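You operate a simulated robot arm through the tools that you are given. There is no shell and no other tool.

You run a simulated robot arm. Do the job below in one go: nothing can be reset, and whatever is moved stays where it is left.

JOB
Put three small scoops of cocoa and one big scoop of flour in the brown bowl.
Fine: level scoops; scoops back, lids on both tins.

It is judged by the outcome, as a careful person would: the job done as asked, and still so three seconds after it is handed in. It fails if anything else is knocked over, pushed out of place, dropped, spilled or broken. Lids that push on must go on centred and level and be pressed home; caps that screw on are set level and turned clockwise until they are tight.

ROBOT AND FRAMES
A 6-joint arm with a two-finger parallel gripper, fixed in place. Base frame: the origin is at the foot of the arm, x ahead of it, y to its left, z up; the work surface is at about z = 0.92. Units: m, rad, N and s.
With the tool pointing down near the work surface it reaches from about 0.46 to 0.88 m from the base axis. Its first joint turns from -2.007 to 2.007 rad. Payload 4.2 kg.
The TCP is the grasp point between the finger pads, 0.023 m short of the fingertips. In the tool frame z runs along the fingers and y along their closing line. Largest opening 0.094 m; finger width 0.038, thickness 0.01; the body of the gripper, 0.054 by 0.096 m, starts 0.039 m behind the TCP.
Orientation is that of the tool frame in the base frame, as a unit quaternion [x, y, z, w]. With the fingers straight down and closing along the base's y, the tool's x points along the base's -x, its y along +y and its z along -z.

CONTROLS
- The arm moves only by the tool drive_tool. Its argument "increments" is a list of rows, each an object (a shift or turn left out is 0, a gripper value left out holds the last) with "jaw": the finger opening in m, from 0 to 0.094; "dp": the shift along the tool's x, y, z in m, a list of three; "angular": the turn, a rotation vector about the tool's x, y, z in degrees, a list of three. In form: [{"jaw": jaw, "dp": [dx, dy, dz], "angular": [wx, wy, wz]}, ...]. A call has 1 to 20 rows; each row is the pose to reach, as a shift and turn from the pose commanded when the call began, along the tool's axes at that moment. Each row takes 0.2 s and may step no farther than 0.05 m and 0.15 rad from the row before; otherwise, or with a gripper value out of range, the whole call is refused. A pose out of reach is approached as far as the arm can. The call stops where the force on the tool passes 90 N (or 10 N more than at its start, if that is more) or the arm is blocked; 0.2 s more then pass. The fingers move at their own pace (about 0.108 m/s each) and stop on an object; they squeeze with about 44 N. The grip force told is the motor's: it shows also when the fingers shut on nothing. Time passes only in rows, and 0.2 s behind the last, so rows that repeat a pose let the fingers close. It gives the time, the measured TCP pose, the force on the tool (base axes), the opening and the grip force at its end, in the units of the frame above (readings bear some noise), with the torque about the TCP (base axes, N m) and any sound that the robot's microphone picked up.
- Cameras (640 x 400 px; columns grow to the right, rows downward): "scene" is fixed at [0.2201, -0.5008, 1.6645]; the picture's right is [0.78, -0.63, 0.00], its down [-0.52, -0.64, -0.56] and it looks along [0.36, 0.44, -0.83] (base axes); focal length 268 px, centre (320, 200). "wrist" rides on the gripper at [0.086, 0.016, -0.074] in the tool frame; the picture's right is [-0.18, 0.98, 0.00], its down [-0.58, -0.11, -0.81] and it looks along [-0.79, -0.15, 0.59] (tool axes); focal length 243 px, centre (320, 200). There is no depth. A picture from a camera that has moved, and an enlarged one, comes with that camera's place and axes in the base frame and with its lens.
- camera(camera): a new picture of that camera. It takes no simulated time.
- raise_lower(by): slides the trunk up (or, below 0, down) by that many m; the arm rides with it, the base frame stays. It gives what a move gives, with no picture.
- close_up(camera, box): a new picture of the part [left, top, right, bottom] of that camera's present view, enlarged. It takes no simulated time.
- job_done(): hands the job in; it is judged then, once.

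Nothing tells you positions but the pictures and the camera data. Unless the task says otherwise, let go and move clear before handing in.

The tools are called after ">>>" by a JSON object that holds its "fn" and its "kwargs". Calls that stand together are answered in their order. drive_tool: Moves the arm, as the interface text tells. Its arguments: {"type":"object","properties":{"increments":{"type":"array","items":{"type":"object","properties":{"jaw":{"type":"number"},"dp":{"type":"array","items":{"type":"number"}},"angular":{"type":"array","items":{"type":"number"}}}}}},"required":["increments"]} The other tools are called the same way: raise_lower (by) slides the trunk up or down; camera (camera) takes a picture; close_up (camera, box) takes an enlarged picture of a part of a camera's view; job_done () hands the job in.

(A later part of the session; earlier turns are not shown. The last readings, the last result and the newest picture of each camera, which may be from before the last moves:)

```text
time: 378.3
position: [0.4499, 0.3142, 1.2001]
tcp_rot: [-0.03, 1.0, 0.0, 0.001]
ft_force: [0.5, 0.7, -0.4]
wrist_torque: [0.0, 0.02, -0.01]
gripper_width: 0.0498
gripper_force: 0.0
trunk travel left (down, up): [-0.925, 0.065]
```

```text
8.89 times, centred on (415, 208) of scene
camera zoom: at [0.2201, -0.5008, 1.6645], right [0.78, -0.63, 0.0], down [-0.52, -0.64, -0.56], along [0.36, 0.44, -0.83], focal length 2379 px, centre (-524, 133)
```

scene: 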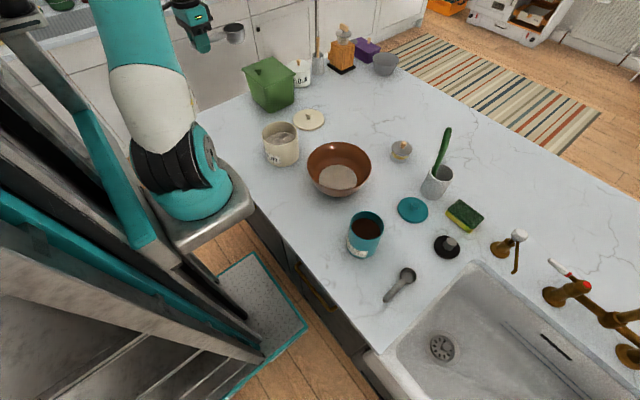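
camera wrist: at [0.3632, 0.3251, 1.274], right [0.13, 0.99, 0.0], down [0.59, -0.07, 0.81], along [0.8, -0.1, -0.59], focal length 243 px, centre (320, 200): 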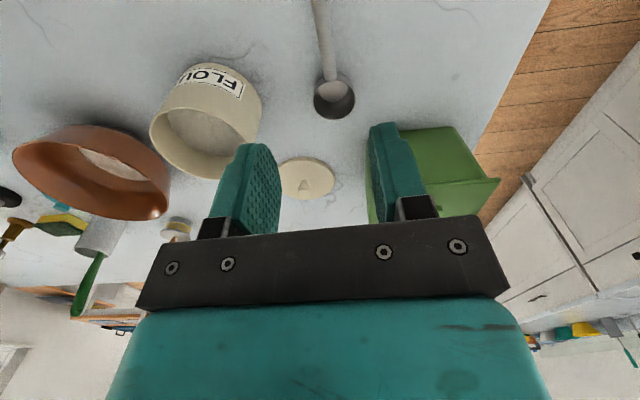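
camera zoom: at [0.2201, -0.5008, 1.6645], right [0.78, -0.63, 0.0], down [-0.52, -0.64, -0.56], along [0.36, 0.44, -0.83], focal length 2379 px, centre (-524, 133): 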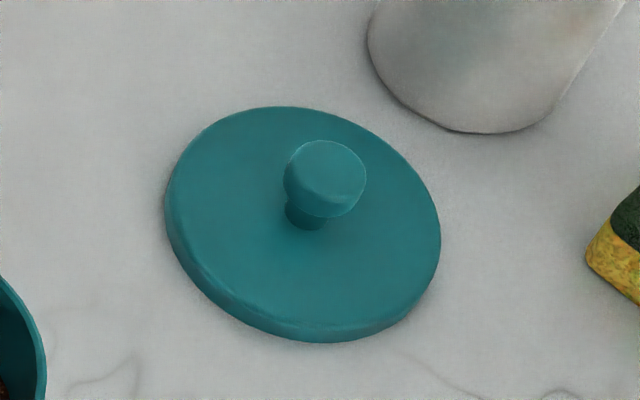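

Flour lid: about 130 mm disc at (0.757, 0.240) with a knob whose head is about 27 mm across at z ≈ 0.956. I'll move above it.

>>> {"fn": "drive_tool", "kwargs": {"increments": [{"dp": [-0.0377, -0.0115, 0], "angular": [0, 0, 0.5]}, {"dp": [-0.0755, -0.0231, 0], "angular": [0, 0, 1]}, {"dp": [-0.1132, -0.0346, 0], "angular": [0, 0, 1.5]}, {"dp": [-0.1509, -0.0462, 0], "angular": [0, 0, 2]}, {"dp": [-0.1886, -0.0577, 0], "angular": [0, 0, 2.5]}, {"dp": [-0.2264, -0.0692, 0], "angular": [0, 0, 3]}, {"dp": [-0.2641, -0.0808, 0], "angular": [0, 0, 3.4]}, {"dp": [-0.3018, -0.0923, 0], "angular": [0, 0, 3.4]}]}}

>>> {"fn": "camera", "kwargs": {"camera": "wrist"}}

>>> {"fn": "camera", "kwargs": {"camera": "scene"}}

```text
time: 380.1
position: [0.7573, 0.239, 1.1986]
tcp_rot: [0.001, 1.0, 0.0, 0.0]
ft_force: [-1.3, -0.9, 0.1]
wrist_torque: [0.0, -0.01, -0.01]
gripper_width: 0.0499
gripper_force: 0.1
trunk travel left (down, up): [-0.925, 0.065]
```

```text
taken
camera wrist: at [0.6705, 0.2559, 1.2742], right [0.18, 0.98, 0.0], down [0.58, -0.11, 0.81], along [0.79, -0.15, -0.59], focal length 243 px, centre (320, 200)
```

wrist: 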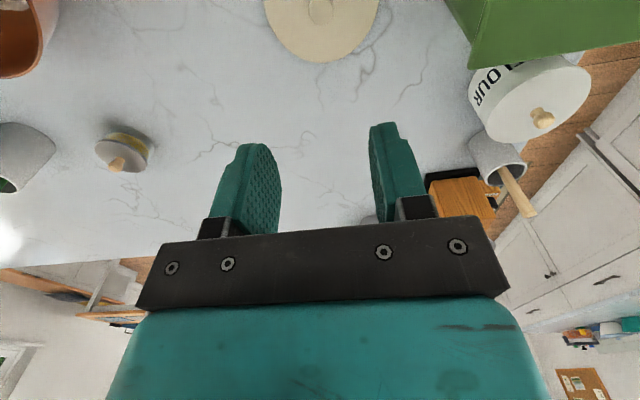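

```text
taken
```

scene: 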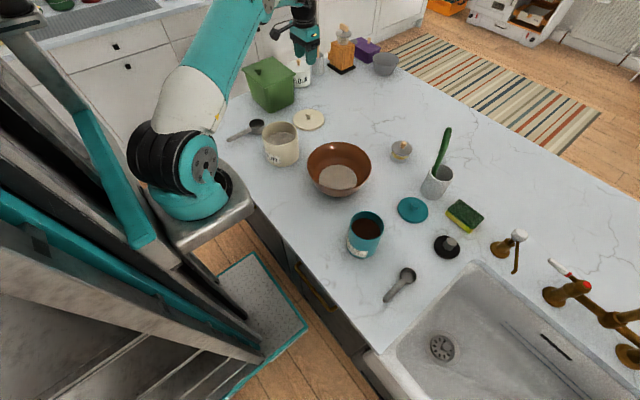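

>>> {"fn": "raise_lower", "kwargs": {"by": -0.1}}

>>> {"fn": "drive_tool", "kwargs": {"increments": [{"dp": [0, 0, 0.03]}, {"dp": [0, 0, 0.06]}, {"dp": [0, 0, 0.09]}]}}

>>> {"fn": "camera", "kwargs": {"camera": "wrist"}}

>>> {"fn": "close_up", "kwargs": {"camera": "wrist", "box": [240, 80, 400, 220]}}

```text
time: 381.4
position: [0.757, 0.2394, 1.0974]
tcp_rot: [0.0, 1.0, 0.0, 0.001]
ft_force: [-0.3, -0.1, 0.2]
wrist_torque: [-0.01, -0.01, -0.02]
gripper_width: 0.0499
gripper_force: 0.0
trunk travel left (down, up): [-0.825, 0.165]
```

```text
time: 382.2
position: [0.758, 0.2388, 1.0082]
tcp_rot: [0.0, 1.0, 0.001, 0.001]
ft_force: [0.3, 0.3, 0.2]
wrist_torque: [0.0, -0.03, 0.05]
gripper_width: 0.0503
gripper_force: 0.1
trunk travel left (down, up): [-0.825, 0.165]
```

```text
taken
camera wrist: at [0.6712, 0.256, 1.0834], right [0.18, 0.98, 0.0], down [0.58, -0.11, 0.81], along [0.79, -0.15, -0.59], focal length 243 px, centre (320, 200)
```

wrist: 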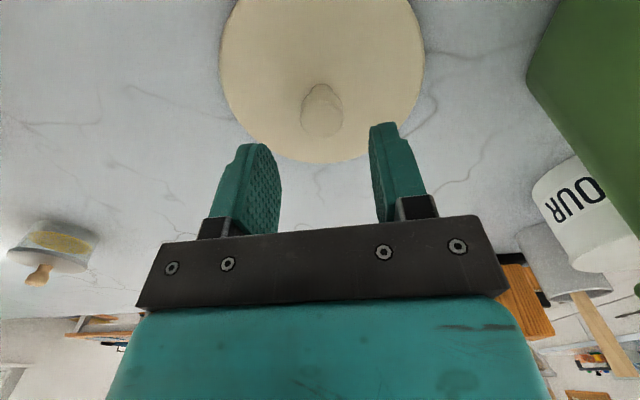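

```text
2.86 times, centred on (320, 150) of wrist
camera zoom: at [0.6712, 0.256, 1.0834], right [0.18, 0.98, 0.0], down [0.58, -0.11, 0.81], along [0.79, -0.15, -0.59], focal length 693 px, centre (320, 343)
```

zoom: 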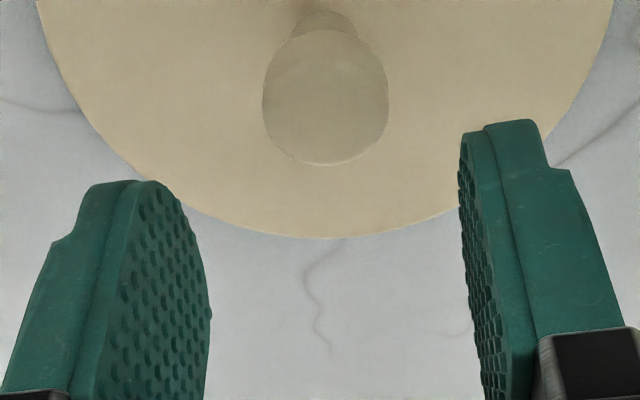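

Knob centred between the fingers. I'll go down and grip it.

>>> {"fn": "drive_tool", "kwargs": {"increments": [{"dp": [0.0005, 0.002, 0.02]}, {"dp": [0.001, 0.002, 0.038]}, {"dp": [0.001, 0.002, 0.048]}, {"dp": [0.001, 0.002, 0.048]}]}}

>>> {"fn": "drive_tool", "kwargs": {"increments": [{"jaw": 0.04}, {"jaw": 0.03}, {"jaw": 0.02}, {"jaw": 0.01}, {"jaw": 0.0}, {"jaw": 0.0}]}}

>>> {"fn": "close_up", "kwargs": {"camera": "wrist", "box": [240, 80, 400, 220]}}

```text
time: 383.2
position: [0.7568, 0.2424, 0.961]
tcp_rot: [0.001, 1.0, 0.0, 0.001]
ft_force: [0.0, -0.1, -0.9]
wrist_torque: [0.0, 0.0, -0.01]
gripper_width: 0.0498
gripper_force: 0.0
trunk travel left (down, up): [-0.825, 0.165]
```

```text
time: 384.6
position: [0.7581, 0.242, 0.9614]
tcp_rot: [0.0, 1.0, 0.0, 0.001]
ft_force: [-0.1, 0.4, 1.0]
wrist_torque: [-0.04, 0.0, -0.06]
gripper_width: 0.0242
gripper_force: 43.4
trunk travel left (down, up): [-0.825, 0.165]
```

```text
2.86 times, centred on (320, 150) of wrist
camera zoom: at [0.6703, 0.2586, 1.0359], right [0.18, 0.98, 0.0], down [0.58, -0.11, 0.81], along [0.79, -0.15, -0.59], focal length 693 px, centre (320, 343)
```

zoom: 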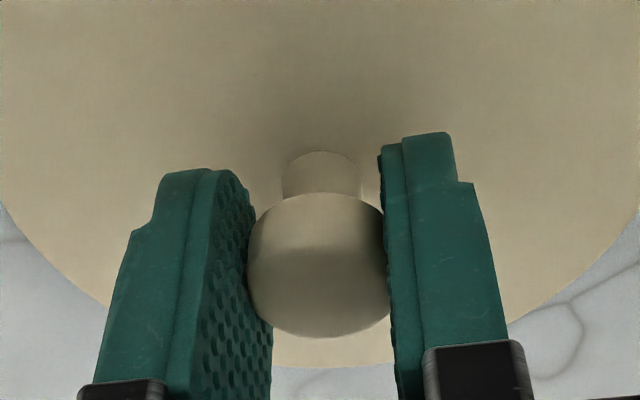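

>>> {"fn": "drive_tool", "kwargs": {"increments": [{"dp": [0, 0, -0.005]}, {"dp": [0, 0, -0.015]}, {"dp": [0, 0, -0.03]}, {"dp": [0, 0, -0.06]}, {"dp": [0, 0, -0.1]}, {"dp": [0, 0, -0.14]}, {"dp": [0, 0, -0.17]}]}}

>>> {"fn": "close_up", "kwargs": {"camera": "scene", "box": [260, 40, 380, 130]}}

>>> {"fn": "camera", "kwargs": {"camera": "wrist"}}

```text
time: 386.2
position: [0.7572, 0.2412, 1.13]
tcp_rot: [0.0, 1.0, 0.0, 0.0]
ft_force: [0.3, -0.2, -0.3]
wrist_torque: [0.0, -0.01, -0.04]
gripper_width: 0.0239
gripper_force: 44.1
trunk travel left (down, up): [-0.825, 0.165]
```

```text
4.44 times, centred on (320, 85) of scene
camera zoom: at [0.2201, -0.5008, 1.6645], right [0.78, -0.63, 0.0], down [-0.52, -0.64, -0.56], along [0.36, 0.44, -0.83], focal length 1189 px, centre (320, 711)
```

zoom: 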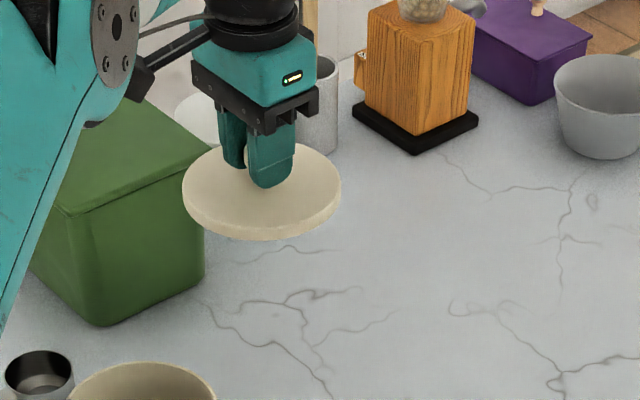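

```text
taken
camera wrist: at [0.6704, 0.2581, 1.2054], right [0.18, 0.98, 0.0], down [0.58, -0.11, 0.81], along [0.79, -0.15, -0.59], focal length 243 px, centre (320, 200)
```

wrist: 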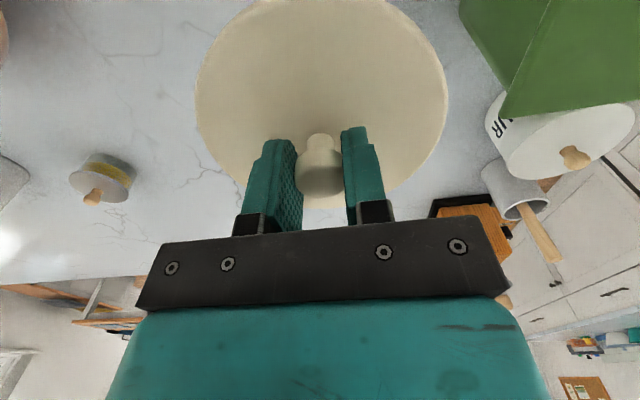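

The lid is held level. I'll carry it over the flour tin and check centring from the scene camera before lowering.

>>> {"fn": "drive_tool", "kwargs": {"increments": [{"dp": [0.0325, -0.016, -0.005]}, {"dp": [0.0651, -0.0319, -0.005]}, {"dp": [0.0977, -0.0479, -0.005]}, {"dp": [0.1302, -0.0638, -0.005]}, {"dp": [0.1628, -0.0798, -0.005]}, {"dp": [0.1953, -0.0957, -0.005]}, {"dp": [0.1953, -0.0957, -0.005]}]}}

>>> {"fn": "close_up", "kwargs": {"camera": "scene", "box": [230, 80, 340, 175]}}

>>> {"fn": "camera", "kwargs": {"camera": "wrist"}}

```text
time: 387.9
position: [0.5599, 0.1443, 1.1348]
tcp_rot: [0.0, 1.0, 0.0, 0.001]
ft_force: [0.2, 0.0, -0.1]
wrist_torque: [0.02, 0.01, 0.03]
gripper_width: 0.0242
gripper_force: 43.9
trunk travel left (down, up): [-0.825, 0.165]
```

```text
4.21 times, centred on (285, 128) of scene
camera zoom: at [0.2201, -0.5008, 1.6645], right [0.78, -0.63, 0.0], down [-0.52, -0.64, -0.56], along [0.36, 0.44, -0.83], focal length 1127 px, centre (467, 505)
```

zoom: 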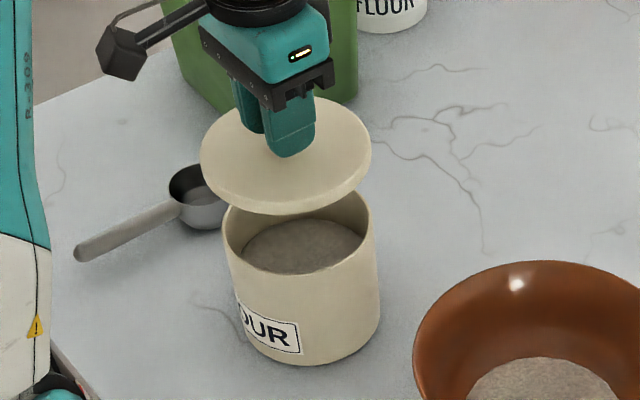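

```text
taken
camera wrist: at [0.4734, 0.1618, 1.2105], right [0.18, 0.98, 0.0], down [0.58, -0.11, 0.81], along [0.79, -0.15, -0.59], focal length 243 px, centre (320, 200)
```

wrist: 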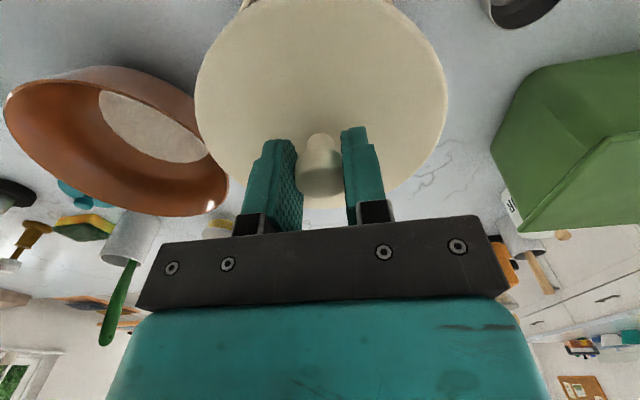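

Sideways the lid lines up with the tin within a millimetre. I'll lower it to just above the rim and check again.

>>> {"fn": "drive_tool", "kwargs": {"increments": [{"dp": [0, 0, 0.02]}, {"dp": [0, 0, 0.04]}, {"dp": [0, 0, 0.052]}, {"dp": [0, 0, 0.055]}]}}

>>> {"fn": "close_up", "kwargs": {"camera": "scene", "box": [250, 105, 310, 170]}}

>>> {"fn": "camera", "kwargs": {"camera": "wrist"}}

```text
time: 388.9
position: [0.5606, 0.1461, 1.0803]
tcp_rot: [-0.001, 1.0, 0.0, 0.001]
ft_force: [-0.1, -0.2, -0.2]
wrist_torque: [-0.01, -0.01, 0.01]
gripper_width: 0.0242
gripper_force: 44.2
trunk travel left (down, up): [-0.825, 0.165]
```

```text
6.15 times, centred on (280, 138) of scene
camera zoom: at [0.2201, -0.5008, 1.6645], right [0.78, -0.63, 0.0], down [-0.52, -0.64, -0.56], along [0.36, 0.44, -0.83], focal length 1647 px, centre (566, 585)
```

zoom: 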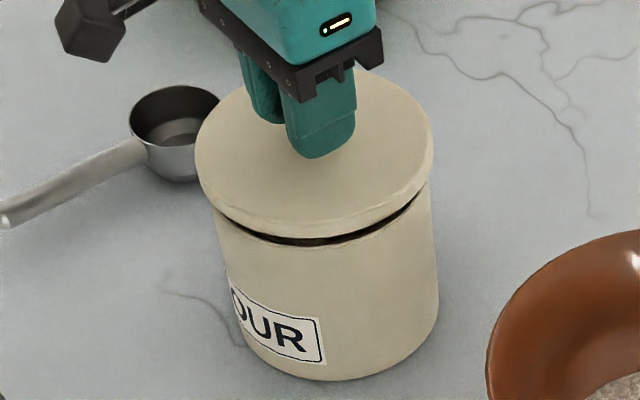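

```text
taken
camera wrist: at [0.4741, 0.1626, 1.1553], right [0.18, 0.98, 0.0], down [0.58, -0.11, 0.81], along [0.79, -0.15, -0.59], focal length 243 px, centre (320, 200)
```

wrist: 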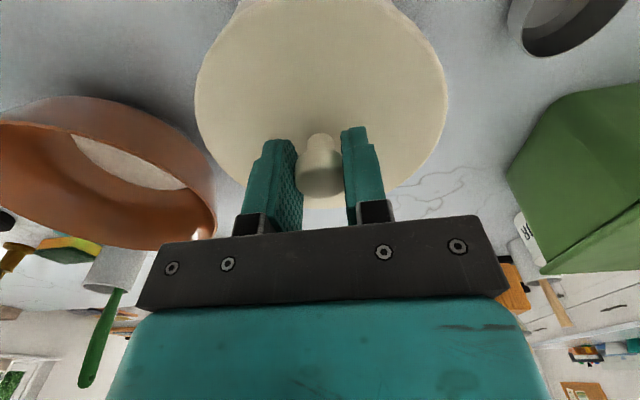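

The lid is a couple of millimetres off toward the left; I'll correct that and lower it gently until it touches.

>>> {"fn": "drive_tool", "kwargs": {"increments": [{"dp": [-0.0015, -0.0022, 0]}, {"dp": [-0.0015, -0.0022, 0.003]}, {"dp": [-0.0015, -0.0022, 0.006]}, {"dp": [-0.0015, -0.0022, 0.008]}, {"dp": [-0.0015, -0.0022, 0.01]}, {"dp": [-0.0015, -0.0022, 0.011]}]}}

>>> {"fn": "close_up", "kwargs": {"camera": "scene", "box": [250, 105, 310, 170]}}

```text
time: 390.2
position: [0.5636, 0.1431, 1.0699]
tcp_rot: [0.0, 1.0, 0.0, 0.003]
ft_force: [-3.4, -2.1, 15.0]
wrist_torque: [-0.04, 0.18, -0.02]
gripper_width: 0.024
gripper_force: 43.7
trunk travel left (down, up): [-0.825, 0.165]
```

```text
6.15 times, centred on (280, 138) of scene
camera zoom: at [0.2201, -0.5008, 1.6645], right [0.78, -0.63, 0.0], down [-0.52, -0.64, -0.56], along [0.36, 0.44, -0.83], focal length 1647 px, centre (566, 585)
```

zoom: 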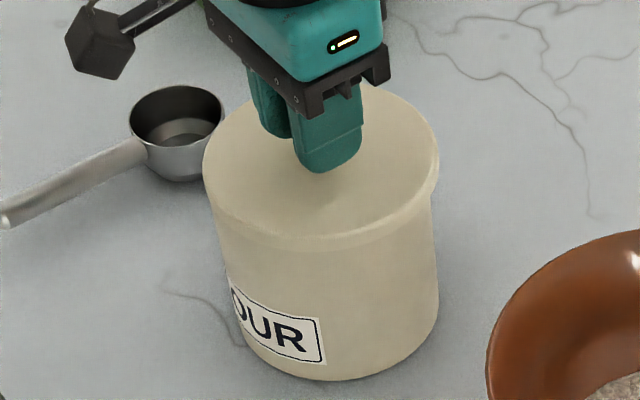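

Contact with 15 N and nicely centred. I'll press down gradually and watch how it seats.

>>> {"fn": "drive_tool", "kwargs": {"increments": [{"dp": [0, 0, 0.001]}, {"dp": [0, 0, 0.002]}, {"dp": [0, 0, 0.003]}, {"dp": [0, 0, 0.003]}]}}

```text
time: 391.2
position: [0.5629, 0.1437, 1.0685]
tcp_rot: [0.001, 1.0, 0.002, 0.005]
ft_force: [-3.0, -4.4, 56.1]
wrist_torque: [-0.1, -0.18, -0.01]
gripper_width: 0.0244
gripper_force: 43.9
trunk travel left (down, up): [-0.825, 0.165]
```

>>> {"fn": "drive_tool", "kwargs": {"increments": [{"dp": [0, 0, 0.0008]}, {"dp": [0, 0, 0.0016]}, {"dp": [0, 0, 0.0016]}]}}

>>> {"fn": "close_up", "kwargs": {"camera": "scene", "box": [250, 105, 310, 170]}}

>>> {"fn": "close_up", "kwargs": {"camera": "wrist", "box": [180, 0, 460, 220]}}

```text
time: 392.1
position: [0.5609, 0.1436, 1.0682]
tcp_rot: [0.001, 1.0, 0.002, 0.005]
ft_force: [3.1, -3.8, 55.5]
wrist_torque: [-0.05, -0.34, -0.02]
gripper_width: 0.0245
gripper_force: 44.0
trunk travel left (down, up): [-0.825, 0.165]
```

```text
6.15 times, centred on (280, 138) of scene
camera zoom: at [0.2201, -0.5008, 1.6645], right [0.78, -0.63, 0.0], down [-0.52, -0.64, -0.56], along [0.36, 0.44, -0.83], focal length 1647 px, centre (566, 585)
```

zoom: 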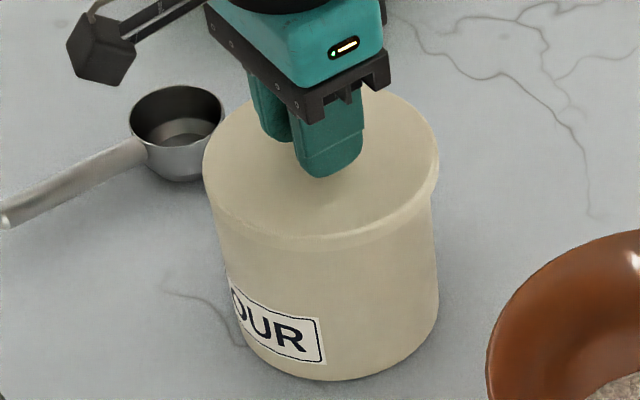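

```text
1.82 times, centred on (320, 110) of wrist
camera zoom: at [0.4753, 0.1601, 1.1423], right [0.19, 0.98, 0.01], down [0.57, -0.11, 0.81], along [0.8, -0.15, -0.59], focal length 441 px, centre (320, 364)
```

zoom: 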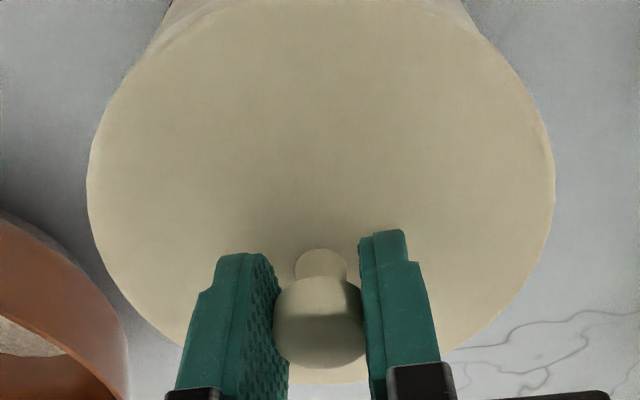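

>>> {"fn": "close_up", "kwargs": {"camera": "scene", "box": [255, 125, 300, 155]}}

```text
13.33 times, centred on (278, 140) of scene
camera zoom: at [0.2201, -0.5008, 1.6645], right [0.78, -0.63, 0.0], down [-0.52, -0.64, -0.56], along [0.36, 0.44, -0.83], focal length 3568 px, centre (887, 1000)
```

zoom: 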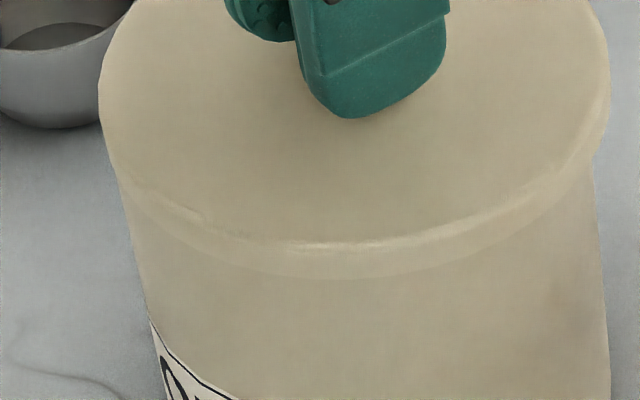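

The lid rests on the rim and the grip started slipping on the knob at about 55 N. I'll release, look at it, then press on the knob top with closed fingers to be sure it is home.

>>> {"fn": "drive_tool", "kwargs": {"increments": [{"dp": [0, 0, -0.002]}, {"dp": [0, 0, -0.003]}, {"dp": [0, 0, -0.003], "jaw": 0.035}, {"dp": [0, 0, -0.003], "jaw": 0.05}, {"dp": [0, 0, -0.003], "jaw": 0.05}]}}

>>> {"fn": "drive_tool", "kwargs": {"increments": [{"dp": [0, 0, -0.03]}, {"dp": [0, 0, -0.07]}, {"dp": [0.03, 0, -0.11]}, {"dp": [0.06, 0, -0.14]}]}}

>>> {"fn": "camera", "kwargs": {"camera": "wrist"}}

>>> {"fn": "close_up", "kwargs": {"camera": "scene", "box": [250, 105, 310, 170]}}

```text
time: 393.2
position: [0.5625, 0.1434, 1.068]
tcp_rot: [0.0, 1.0, -0.001, 0.0]
ft_force: [0.1, -0.3, 0.2]
wrist_torque: [0.0, 0.01, 0.0]
gripper_width: 0.0502
gripper_force: 0.0
trunk travel left (down, up): [-0.825, 0.165]
heard: snap
```

```text
time: 394.2
position: [0.5045, 0.1437, 1.2089]
tcp_rot: [0.001, 1.0, 0.0, 0.001]
ft_force: [0.1, 0.6, 0.0]
wrist_torque: [-0.02, 0.04, 0.0]
gripper_width: 0.05
gripper_force: 0.0
trunk travel left (down, up): [-0.825, 0.165]
```

```text
taken
camera wrist: at [0.417, 0.1601, 1.284], right [0.18, 0.98, 0.0], down [0.58, -0.11, 0.81], along [0.79, -0.15, -0.59], focal length 243 px, centre (320, 200)
```

wrist: 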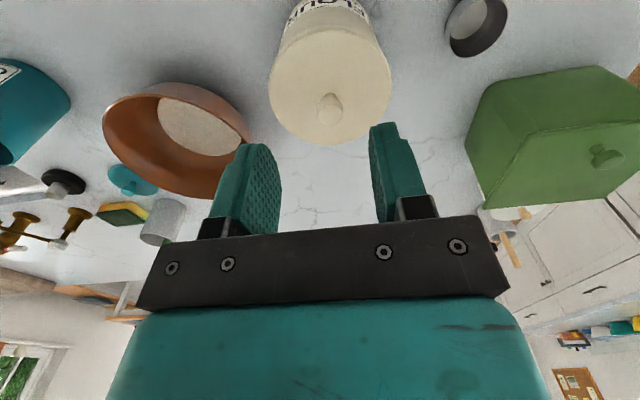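

```text
6.15 times, centred on (280, 138) of scene
camera zoom: at [0.2201, -0.5008, 1.6645], right [0.78, -0.63, 0.0], down [-0.52, -0.64, -0.56], along [0.36, 0.44, -0.83], focal length 1647 px, centre (566, 585)
```

zoom: 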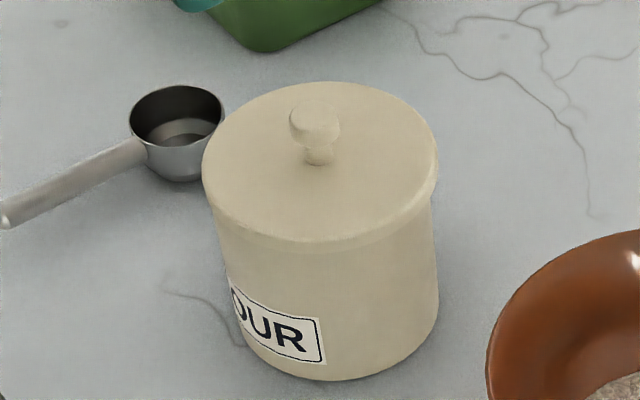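

I heard a snap as it seated. I'll zoom on the seam to compare, and then press once more on the knob to be sure.

>>> {"fn": "close_up", "kwargs": {"camera": "scene", "box": [255, 125, 300, 155]}}

>>> {"fn": "drive_tool", "kwargs": {"increments": [{"dp": [-0.03, 0, 0], "jaw": 0.0}, {"dp": [-0.058, 0, 0], "jaw": 0.0}, {"dp": [-0.058, 0, 0.03], "jaw": 0.0}, {"dp": [-0.058, 0, 0.06]}, {"dp": [-0.058, 0, 0.085]}, {"dp": [-0.058, 0, 0.1]}, {"dp": [-0.058, 0, 0.1]}]}}

```text
13.33 times, centred on (278, 140) of scene
camera zoom: at [0.2201, -0.5008, 1.6645], right [0.78, -0.63, 0.0], down [-0.52, -0.64, -0.56], along [0.36, 0.44, -0.83], focal length 3568 px, centre (887, 1000)
```

zoom: 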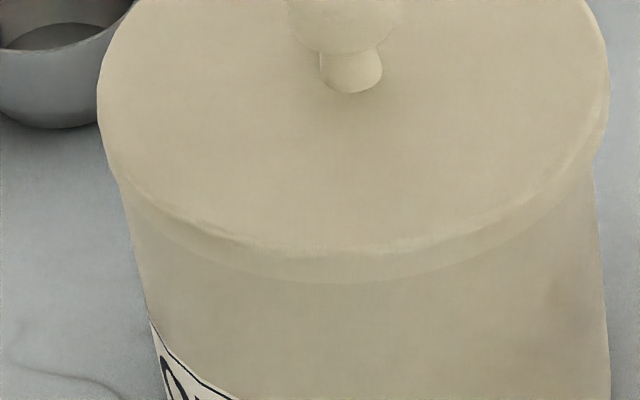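

```text
time: 395.9
position: [0.5606, 0.1429, 1.1072]
tcp_rot: [0.0, 1.0, 0.0, 0.001]
ft_force: [-0.4, -0.1, 0.2]
wrist_torque: [0.02, -0.01, 0.01]
gripper_width: 0.0
gripper_force: 42.2
trunk travel left (down, up): [-0.825, 0.165]
```

>>> {"fn": "drive_tool", "kwargs": {"increments": [{"dp": [0, 0, 0.003]}, {"dp": [0, 0, 0.006]}, {"dp": [0, 0, 0.008]}, {"dp": [0, 0, 0.009]}]}}

```text
time: 396.9
position: [0.5592, 0.1422, 1.0984]
tcp_rot: [0.0, 1.0, -0.001, 0.001]
ft_force: [-0.3, 0.3, -0.7]
wrist_torque: [0.0, 0.01, -0.01]
gripper_width: 0.0
gripper_force: 42.5
trunk travel left (down, up): [-0.825, 0.165]
```

>>> {"fn": "drive_tool", "kwargs": {"increments": [{"dp": [0, 0, 0.002]}, {"dp": [0, 0, 0.004]}, {"dp": [0, 0, 0.006]}, {"dp": [0, 0, 0.007]}]}}

```text
time: 397.9
position: [0.561, 0.1436, 1.0931]
tcp_rot: [0.002, 1.0, 0.001, 0.002]
ft_force: [-1.5, -2.5, 18.8]
wrist_torque: [-0.05, -0.02, 0.03]
gripper_width: 0.0
gripper_force: 41.9
trunk travel left (down, up): [-0.825, 0.165]
```

>>> {"fn": "drive_tool", "kwargs": {"increments": [{"dp": [0, 0, 0.001]}, {"dp": [0, 0, 0.002]}, {"dp": [0, 0, 0.003]}, {"dp": [0, 0, 0.003]}]}}

```text
time: 398.9
position: [0.5608, 0.144, 1.0929]
tcp_rot: [0.0, 1.0, 0.003, 0.004]
ft_force: [0.3, -7.4, 63.2]
wrist_torque: [-0.22, -0.26, -0.03]
gripper_width: 0.0
gripper_force: 42.4
trunk travel left (down, up): [-0.825, 0.165]
```

Solid at 63 N with no more travel: the flour lid is home. Now up and over to the cocoa lid.

>>> {"fn": "drive_tool", "kwargs": {"increments": [{"dp": [0, 0, -0.01]}, {"dp": [0, 0, -0.05]}, {"dp": [0, 0, -0.09], "jaw": 0.05}, {"dp": [0, 0, -0.13]}, {"dp": [-0.017, -0.043, -0.13]}, {"dp": [-0.034, -0.086, -0.13]}, {"dp": [-0.051, -0.13, -0.13]}, {"dp": [-0.068, -0.173, -0.13]}, {"dp": [-0.085, -0.216, -0.13]}, {"dp": [-0.102, -0.259, -0.13]}, {"dp": [-0.119, -0.302, -0.13]}, {"dp": [-0.136, -0.345, -0.13]}, {"dp": [-0.153, -0.389, -0.13]}, {"dp": [-0.17, -0.432, -0.13]}, {"dp": [-0.186, -0.475, -0.13]}]}}

>>> {"fn": "camera", "kwargs": {"camera": "wrist"}}

>>> {"fn": "camera", "kwargs": {"camera": "scene"}}

```text
time: 402.1
position: [0.7455, -0.3306, 1.2194]
tcp_rot: [0.001, 1.0, 0.001, 0.001]
ft_force: [0.0, 1.1, 0.3]
wrist_torque: [-0.01, 0.02, 0.01]
gripper_width: 0.0499
gripper_force: 0.1
trunk travel left (down, up): [-0.825, 0.165]
```

```text
taken
camera wrist: at [0.659, -0.3143, 1.294], right [0.18, 0.98, 0.0], down [0.58, -0.11, 0.81], along [0.79, -0.15, -0.59], focal length 243 px, centre (320, 200)
```

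wrist: 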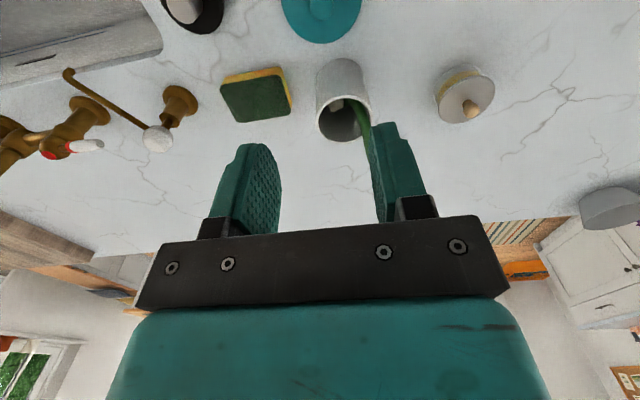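

```text
taken
```

scene: 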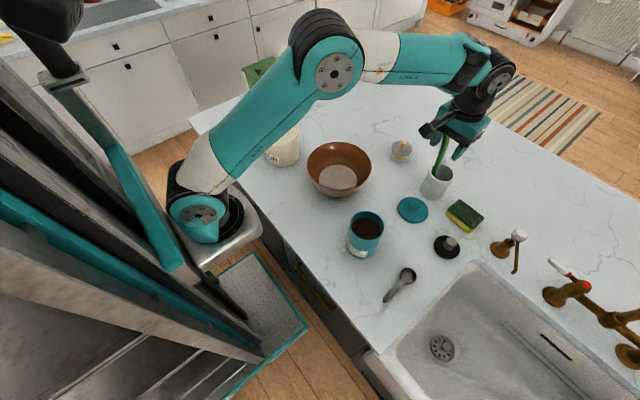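

>>> {"fn": "close_up", "kwargs": {"camera": "scene", "box": [390, 100, 510, 220]}}

>>> {"fn": "close_up", "kwargs": {"camera": "wrist", "box": [260, 0, 440, 150]}}

```text
3.33 times, centred on (450, 160) of scene
camera zoom: at [0.2201, -0.5008, 1.6645], right [0.78, -0.63, 0.0], down [-0.52, -0.64, -0.56], along [0.36, 0.44, -0.83], focal length 892 px, centre (-113, 333)
```

zoom: 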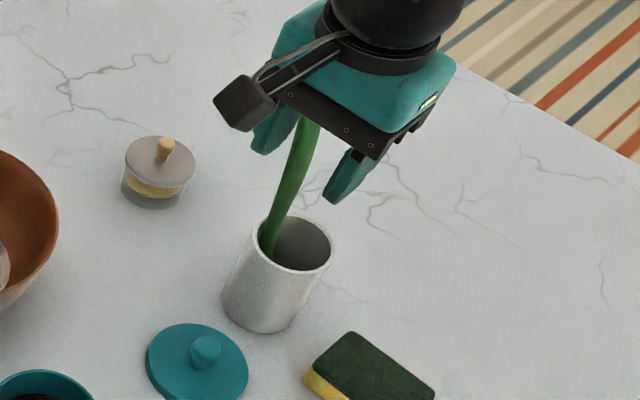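

```text
2.67 times, centred on (350, 75) of wrist
camera zoom: at [0.659, -0.3143, 1.294], right [0.18, 0.98, 0.0], down [0.58, -0.11, 0.81], along [0.79, -0.15, -0.59], focal length 647 px, centre (240, 533)
```

zoom: 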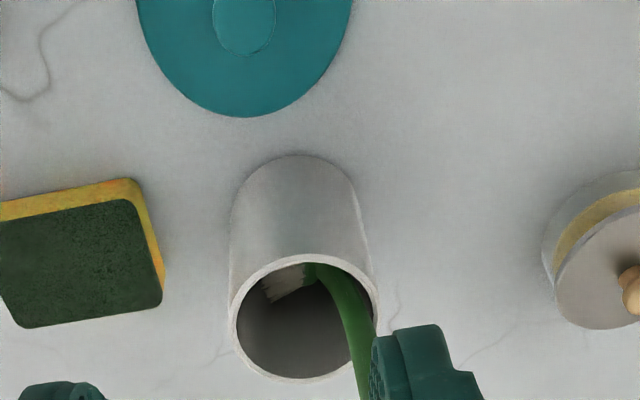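

The green brush tip is near (0.84, −0.28, 1.18), about 9 cm beyond the lid, so I'll come down carefully and check clearance on the way.

>>> {"fn": "drive_tool", "kwargs": {"increments": [{"dp": [-0.003, 0.001, 0.04]}, {"dp": [-0.004, 0.001, 0.08]}, {"dp": [-0.004, 0.001, 0.12]}, {"dp": [-0.004, 0.001, 0.16]}]}}

>>> {"fn": "close_up", "kwargs": {"camera": "scene", "box": [380, 80, 520, 220]}}

>>> {"fn": "camera", "kwargs": {"camera": "wrist"}}

```text
time: 403.1
position: [0.7492, -0.3289, 1.0581]
tcp_rot: [0.0, 1.0, 0.0, 0.0]
ft_force: [-0.2, -0.1, 0.0]
wrist_torque: [-0.02, -0.05, -0.01]
gripper_width: 0.0501
gripper_force: 0.1
trunk travel left (down, up): [-0.825, 0.165]
```

```text
2.86 times, centred on (450, 150) of scene
camera zoom: at [0.2201, -0.5008, 1.6645], right [0.78, -0.63, 0.0], down [-0.52, -0.64, -0.56], along [0.36, 0.44, -0.83], focal length 765 px, centre (-51, 343)
```

zoom: 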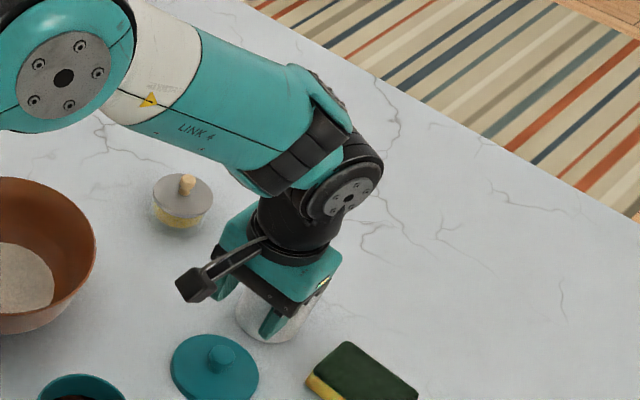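

```text
taken
camera wrist: at [0.6626, -0.3129, 1.1336], right [0.18, 0.98, 0.0], down [0.58, -0.11, 0.81], along [0.79, -0.15, -0.59], focal length 243 px, centre (320, 200)
```

wrist: 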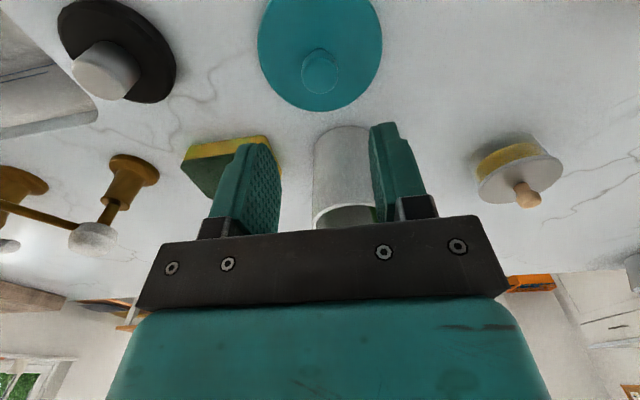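

Clearances look fine. Going down to the cocoa lid knob and gripping it.

>>> {"fn": "drive_tool", "kwargs": {"increments": [{"dp": [0, 0, 0.04]}, {"dp": [0, 0, 0.075]}, {"dp": [0, 0, 0.095]}, {"dp": [0, 0, 0.1]}, {"dp": [0, 0, 0.1]}]}}

>>> {"fn": "close_up", "kwargs": {"camera": "wrist", "box": [240, 80, 400, 220]}}

```text
time: 404.2
position: [0.7505, -0.3303, 0.9583]
tcp_rot: [-0.001, 1.0, 0.0, 0.001]
ft_force: [0.7, -0.4, -0.5]
wrist_torque: [0.02, 0.03, 0.0]
gripper_width: 0.05
gripper_force: 0.1
trunk travel left (down, up): [-0.825, 0.165]
```

```text
2.86 times, centred on (320, 150) of wrist
camera zoom: at [0.6642, -0.3145, 1.0335], right [0.18, 0.98, 0.0], down [0.58, -0.11, 0.81], along [0.79, -0.15, -0.59], focal length 693 px, centre (320, 343)
```

zoom: 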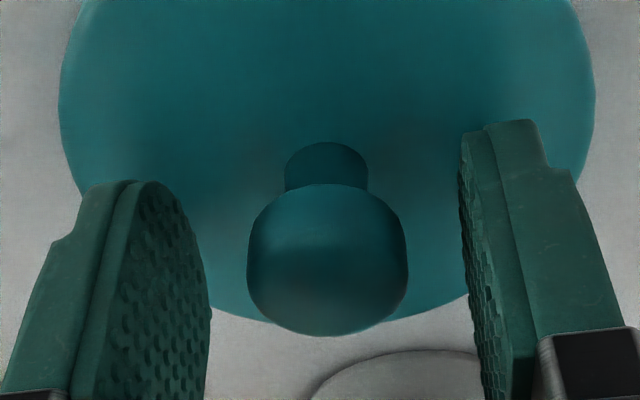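

>>> {"fn": "drive_tool", "kwargs": {"increments": [{"jaw": 0.04}, {"jaw": 0.03}, {"jaw": 0.02}, {"jaw": 0.01}, {"jaw": 0.0}, {"jaw": 0.0}]}}

>>> {"fn": "drive_tool", "kwargs": {"increments": [{"dp": [0, 0, -0.005]}, {"dp": [0, 0, -0.015]}, {"dp": [0, 0, -0.035]}, {"dp": [0, 0, -0.07]}, {"dp": [0, 0, -0.11]}, {"dp": [0, 0, -0.15]}, {"dp": [0, 0, -0.19]}, {"dp": [0, 0, -0.2]}]}}

>>> {"fn": "camera", "kwargs": {"camera": "wrist"}}

>>> {"fn": "close_up", "kwargs": {"camera": "scene", "box": [380, 80, 520, 240]}}

```text
time: 405.6
position: [0.7505, -0.3312, 0.9593]
tcp_rot: [0.001, 1.0, 0.0, 0.001]
ft_force: [0.3, -0.4, 0.2]
wrist_torque: [0.0, 0.0, -0.03]
gripper_width: 0.0245
gripper_force: 43.5
trunk travel left (down, up): [-0.825, 0.165]
```

```text
time: 407.4
position: [0.7506, -0.3316, 1.1604]
tcp_rot: [-0.001, 1.0, -0.001, 0.0]
ft_force: [0.2, -0.1, 1.0]
wrist_torque: [-0.01, 0.04, 0.01]
gripper_width: 0.0246
gripper_force: 44.1
trunk travel left (down, up): [-0.825, 0.165]
```

```text
taken
camera wrist: at [0.6633, -0.3143, 1.2347], right [0.18, 0.98, 0.0], down [0.58, -0.11, 0.81], along [0.79, -0.15, -0.59], focal length 243 px, centre (320, 200)
```

wrist: 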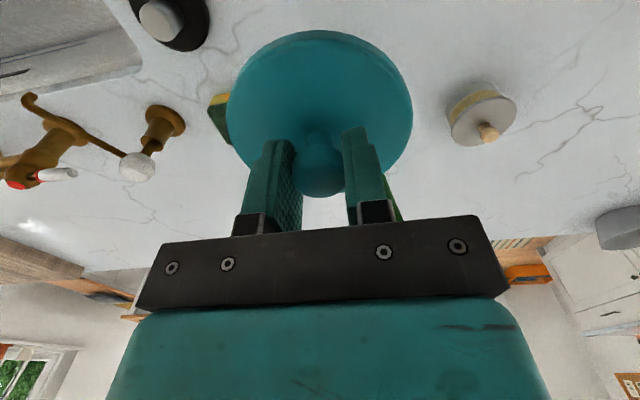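

```text
2.50 times, centred on (450, 160) of scene
camera zoom: at [0.2201, -0.5008, 1.6645], right [0.78, -0.63, 0.0], down [-0.52, -0.64, -0.56], along [0.36, 0.44, -0.83], focal length 669 px, centre (-5, 300)
```

zoom: 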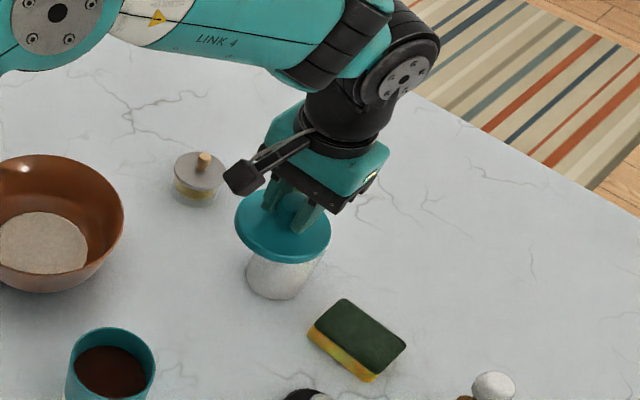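

Held level. I'll carry it over the cocoa tin and stop just above the rim.

>>> {"fn": "drive_tool", "kwargs": {"increments": [{"dp": [0.037, 0.003, 0]}, {"dp": [0.073, 0.006, 0]}, {"dp": [0.11, 0.009, 0]}, {"dp": [0.147, 0.012, 0]}, {"dp": [0.183, 0.015, 0]}, {"dp": [0.2185, 0.0185, 0]}, {"dp": [0.2185, 0.0185, 0.03]}, {"dp": [0.2185, 0.0185, 0.055]}, {"dp": [0.2185, 0.0185, 0.065]}]}}

>>> {"fn": "close_up", "kwargs": {"camera": "scene", "box": [340, 195, 395, 265]}}

>>> {"fn": "camera", "kwargs": {"camera": "wrist"}}

```text
time: 409.4
position: [0.5311, -0.3117, 1.0933]
tcp_rot: [0.0, 1.0, 0.001, 0.001]
ft_force: [-0.1, -0.5, 0.3]
wrist_torque: [0.04, 0.01, 0.03]
gripper_width: 0.0244
gripper_force: 43.9
trunk travel left (down, up): [-0.825, 0.165]
```

```text
5.71 times, centred on (368, 230) of scene
camera zoom: at [0.2201, -0.5008, 1.6645], right [0.78, -0.63, 0.0], down [-0.52, -0.64, -0.56], along [0.36, 0.44, -0.83], focal length 1529 px, centre (49, 29)
```

zoom: 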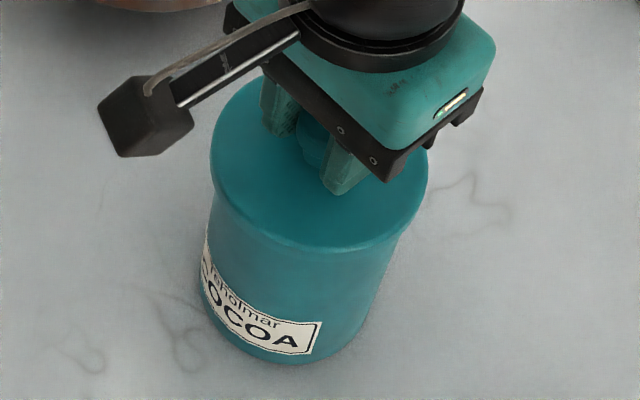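

```text
taken
camera wrist: at [0.4443, -0.2955, 1.1683], right [0.18, 0.98, 0.0], down [0.58, -0.11, 0.81], along [0.79, -0.15, -0.59], focal length 243 px, centre (320, 200)
```

wrist: 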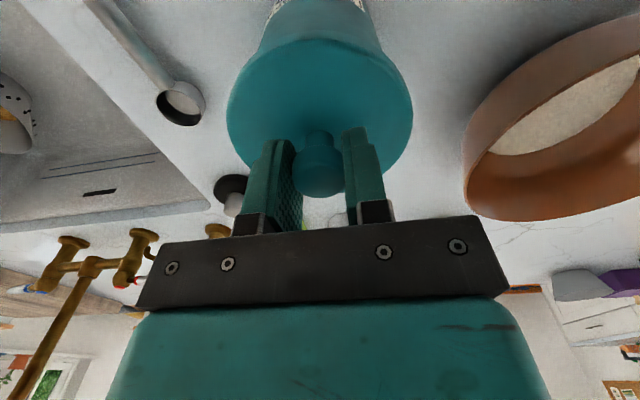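

Comparing edges, the lid should move about 2 mm in +x. I'll correct and lower gently to contact.

>>> {"fn": "drive_tool", "kwargs": {"increments": [{"dp": [-0.0024, -0.0004, 0]}, {"dp": [-0.0024, -0.0004, 0.003]}, {"dp": [-0.0024, -0.0004, 0.005]}, {"dp": [-0.0024, -0.0004, 0.007]}, {"dp": [-0.0024, -0.0004, 0.007]}]}}

>>> {"fn": "close_up", "kwargs": {"camera": "scene", "box": [340, 205, 390, 265]}}

```text
time: 410.6
position: [0.5348, -0.3124, 1.0871]
tcp_rot: [0.0, 1.0, 0.0, 0.0]
ft_force: [-0.1, 0.1, 0.1]
wrist_torque: [-0.02, 0.01, 0.0]
gripper_width: 0.0244
gripper_force: 44.3
trunk travel left (down, up): [-0.825, 0.165]
```

```text
6.67 times, centred on (365, 235) of scene
camera zoom: at [0.2201, -0.5008, 1.6645], right [0.78, -0.63, 0.0], down [-0.52, -0.64, -0.56], along [0.36, 0.44, -0.83], focal length 1784 px, centre (20, -33)
```

zoom: 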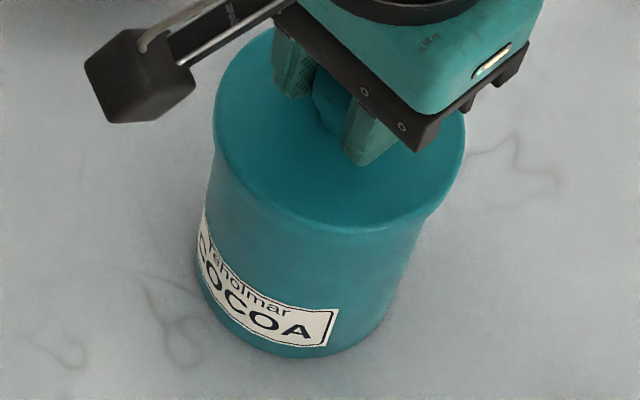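

Centred within half a millimetre sideways. Lowering to contact and pressing gently.

>>> {"fn": "drive_tool", "kwargs": {"increments": [{"dp": [0, 0, 0.001]}, {"dp": [0, 0, 0.002]}, {"dp": [0, 0, 0.003]}, {"dp": [0, 0, 0.004]}, {"dp": [0, 0, 0.004]}]}}

```text
time: 411.9
position: [0.5333, -0.3127, 1.0837]
tcp_rot: [0.0, 1.0, -0.001, 0.001]
ft_force: [-3.9, 3.6, 28.3]
wrist_torque: [0.07, 0.18, -0.04]
gripper_width: 0.0243
gripper_force: 44.0
trunk travel left (down, up): [-0.825, 0.165]
heard: snap
```

A snap already. I'll press a little more, then release and check.

>>> {"fn": "drive_tool", "kwargs": {"increments": [{"dp": [0, 0, 0.001]}, {"dp": [0, 0, 0.002]}, {"dp": [0, 0, 0.002]}]}}

>>> {"fn": "close_up", "kwargs": {"camera": "scene", "box": [340, 205, 390, 265]}}

```text
time: 412.6
position: [0.5342, -0.3126, 1.0838]
tcp_rot: [0.0, 1.0, -0.002, 0.003]
ft_force: [-3.0, 1.6, 58.5]
wrist_torque: [0.03, 0.08, 0.0]
gripper_width: 0.0247
gripper_force: 44.2
trunk travel left (down, up): [-0.825, 0.165]
```

```text
6.67 times, centred on (365, 235) of scene
camera zoom: at [0.2201, -0.5008, 1.6645], right [0.78, -0.63, 0.0], down [-0.52, -0.64, -0.56], along [0.36, 0.44, -0.83], focal length 1784 px, centre (20, -33)
```

zoom: 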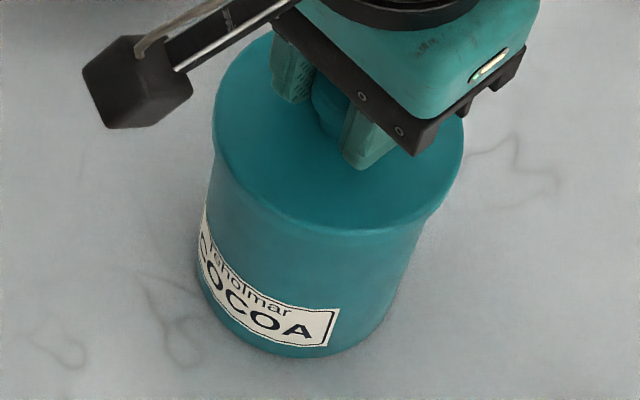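

Firm at 58 N. I'll unload, open the fingers and rise.

>>> {"fn": "drive_tool", "kwargs": {"increments": [{"dp": [0, 0, -0.002]}, {"dp": [0, 0, -0.003], "jaw": 0.035}, {"dp": [0, 0, -0.003], "jaw": 0.05}, {"dp": [0, 0, -0.003], "jaw": 0.05}]}}

>>> {"fn": "drive_tool", "kwargs": {"increments": [{"dp": [0, 0, -0.03]}, {"dp": [0, 0, -0.06]}, {"dp": [0, 0, -0.09], "jaw": 0.0}, {"dp": [0, 0, -0.09], "jaw": 0.0}, {"dp": [0, 0, -0.09], "jaw": 0.0}]}}

>>> {"fn": "close_up", "kwargs": {"camera": "scene", "box": [340, 205, 390, 265]}}

>>> {"fn": "camera", "kwargs": {"camera": "wrist"}}

```text
time: 413.6
position: [0.5352, -0.3125, 1.0834]
tcp_rot: [0.0, 1.0, 0.0, 0.0]
ft_force: [-0.1, -0.3, -0.5]
wrist_torque: [0.03, 0.02, -0.05]
gripper_width: 0.05
gripper_force: 0.0
trunk travel left (down, up): [-0.825, 0.165]
```

```text
time: 414.9
position: [0.5347, -0.3121, 1.1751]
tcp_rot: [0.0, 1.0, 0.0, 0.001]
ft_force: [-0.2, 0.2, 0.4]
wrist_torque: [-0.04, -0.02, -0.01]
gripper_width: 0.0001
gripper_force: 42.3
trunk travel left (down, up): [-0.825, 0.165]
```

```text
6.67 times, centred on (365, 235) of scene
camera zoom: at [0.2201, -0.5008, 1.6645], right [0.78, -0.63, 0.0], down [-0.52, -0.64, -0.56], along [0.36, 0.44, -0.83], focal length 1784 px, centre (20, -33)
```

zoom: 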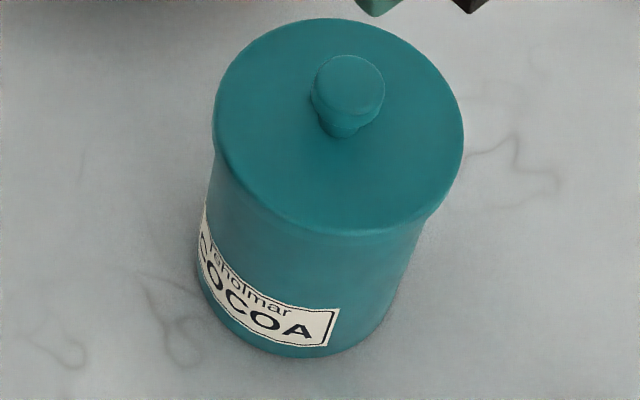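

```text
taken
camera wrist: at [0.4471, -0.2959, 1.2493], right [0.18, 0.98, 0.0], down [0.58, -0.11, 0.81], along [0.79, -0.15, -0.59], focal length 243 px, centre (320, 200)
```

wrist: 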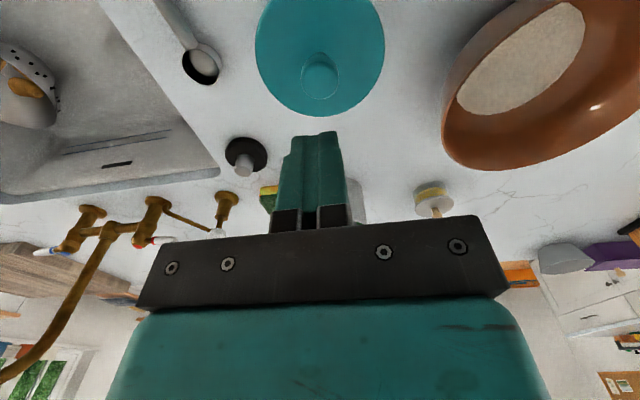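

Seated and level. One more press on the knob top with closed fingers to confirm it's home.

>>> {"fn": "drive_tool", "kwargs": {"increments": [{"dp": [0, 0, 0.03]}, {"dp": [0, 0, 0.055]}, {"dp": [0, 0, 0.06]}, {"dp": [0, 0, 0.063]}, {"dp": [0, 0, 0.065]}]}}

>>> {"fn": "drive_tool", "kwargs": {"increments": [{"dp": [0, 0, 0.001]}, {"dp": [0, 0, 0.002]}, {"dp": [0, 0, 0.003]}, {"dp": [0, 0, 0.004]}]}}

```text
time: 416.1
position: [0.534, -0.3123, 1.1097]
tcp_rot: [-0.001, 1.0, 0.0, 0.0]
ft_force: [-0.1, 1.3, 4.6]
wrist_torque: [0.0, 0.0, 0.01]
gripper_width: 0.0
gripper_force: 42.4
trunk travel left (down, up): [-0.825, 0.165]
```

```text
time: 417.1
position: [0.5339, -0.3126, 1.1075]
tcp_rot: [-0.001, 1.0, -0.002, 0.004]
ft_force: [-2.3, 1.7, 62.5]
wrist_torque: [0.06, 0.08, 0.02]
gripper_width: 0.0001
gripper_force: 42.3
trunk travel left (down, up): [-0.825, 0.165]
```

>>> {"fn": "drive_tool", "kwargs": {"increments": [{"dp": [0, 0, 0.0008]}, {"dp": [0, 0, 0.0012]}, {"dp": [0, 0, 0.0012]}]}}

>>> {"fn": "drive_tool", "kwargs": {"increments": [{"dp": [0, 0, -0.005]}, {"dp": [0, 0, -0.04]}, {"dp": [0, 0, -0.08]}, {"dp": [0, 0, -0.12]}]}}

>>> {"fn": "close_up", "kwargs": {"camera": "scene", "box": [340, 205, 390, 265]}}

>>> {"fn": "camera", "kwargs": {"camera": "scene"}}

```text
time: 417.9
position: [0.535, -0.3135, 1.1082]
tcp_rot: [0.0, 1.0, -0.004, 0.006]
ft_force: [-6.1, 2.3, 84.1]
wrist_torque: [0.05, 0.2, 0.0]
gripper_width: 0.0002
gripper_force: 41.9
trunk travel left (down, up): [-0.825, 0.165]
```

```text
time: 418.9
position: [0.5332, -0.3134, 1.2228]
tcp_rot: [0.0, 1.0, 0.001, 0.0]
ft_force: [0.5, -0.8, -0.2]
wrist_torque: [0.02, 0.03, -0.03]
gripper_width: 0.0002
gripper_force: 42.7
trunk travel left (down, up): [-0.825, 0.165]
```

```text
6.67 times, centred on (365, 235) of scene
camera zoom: at [0.2201, -0.5008, 1.6645], right [0.78, -0.63, 0.0], down [-0.52, -0.64, -0.56], along [0.36, 0.44, -0.83], focal length 1784 px, centre (20, -33)
```

zoom: 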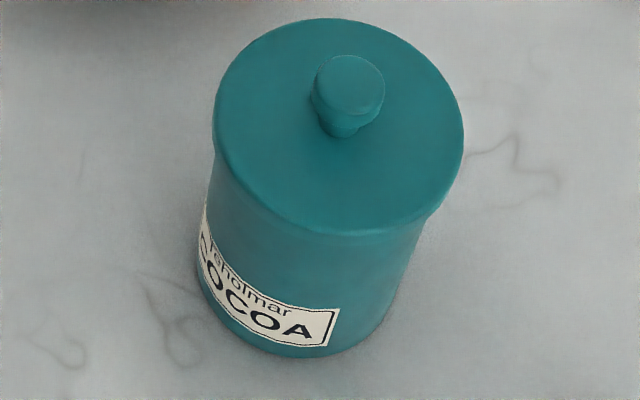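

```text
taken
```

scene: 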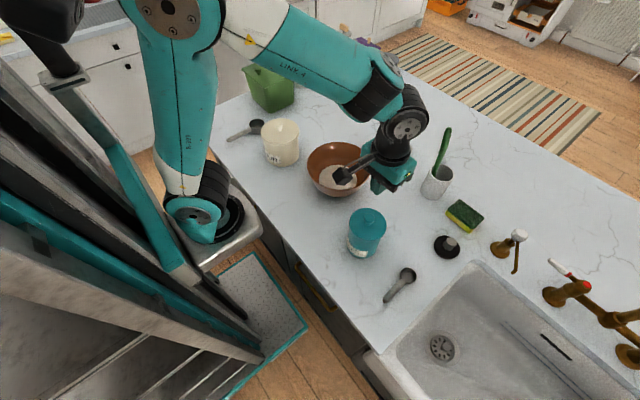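

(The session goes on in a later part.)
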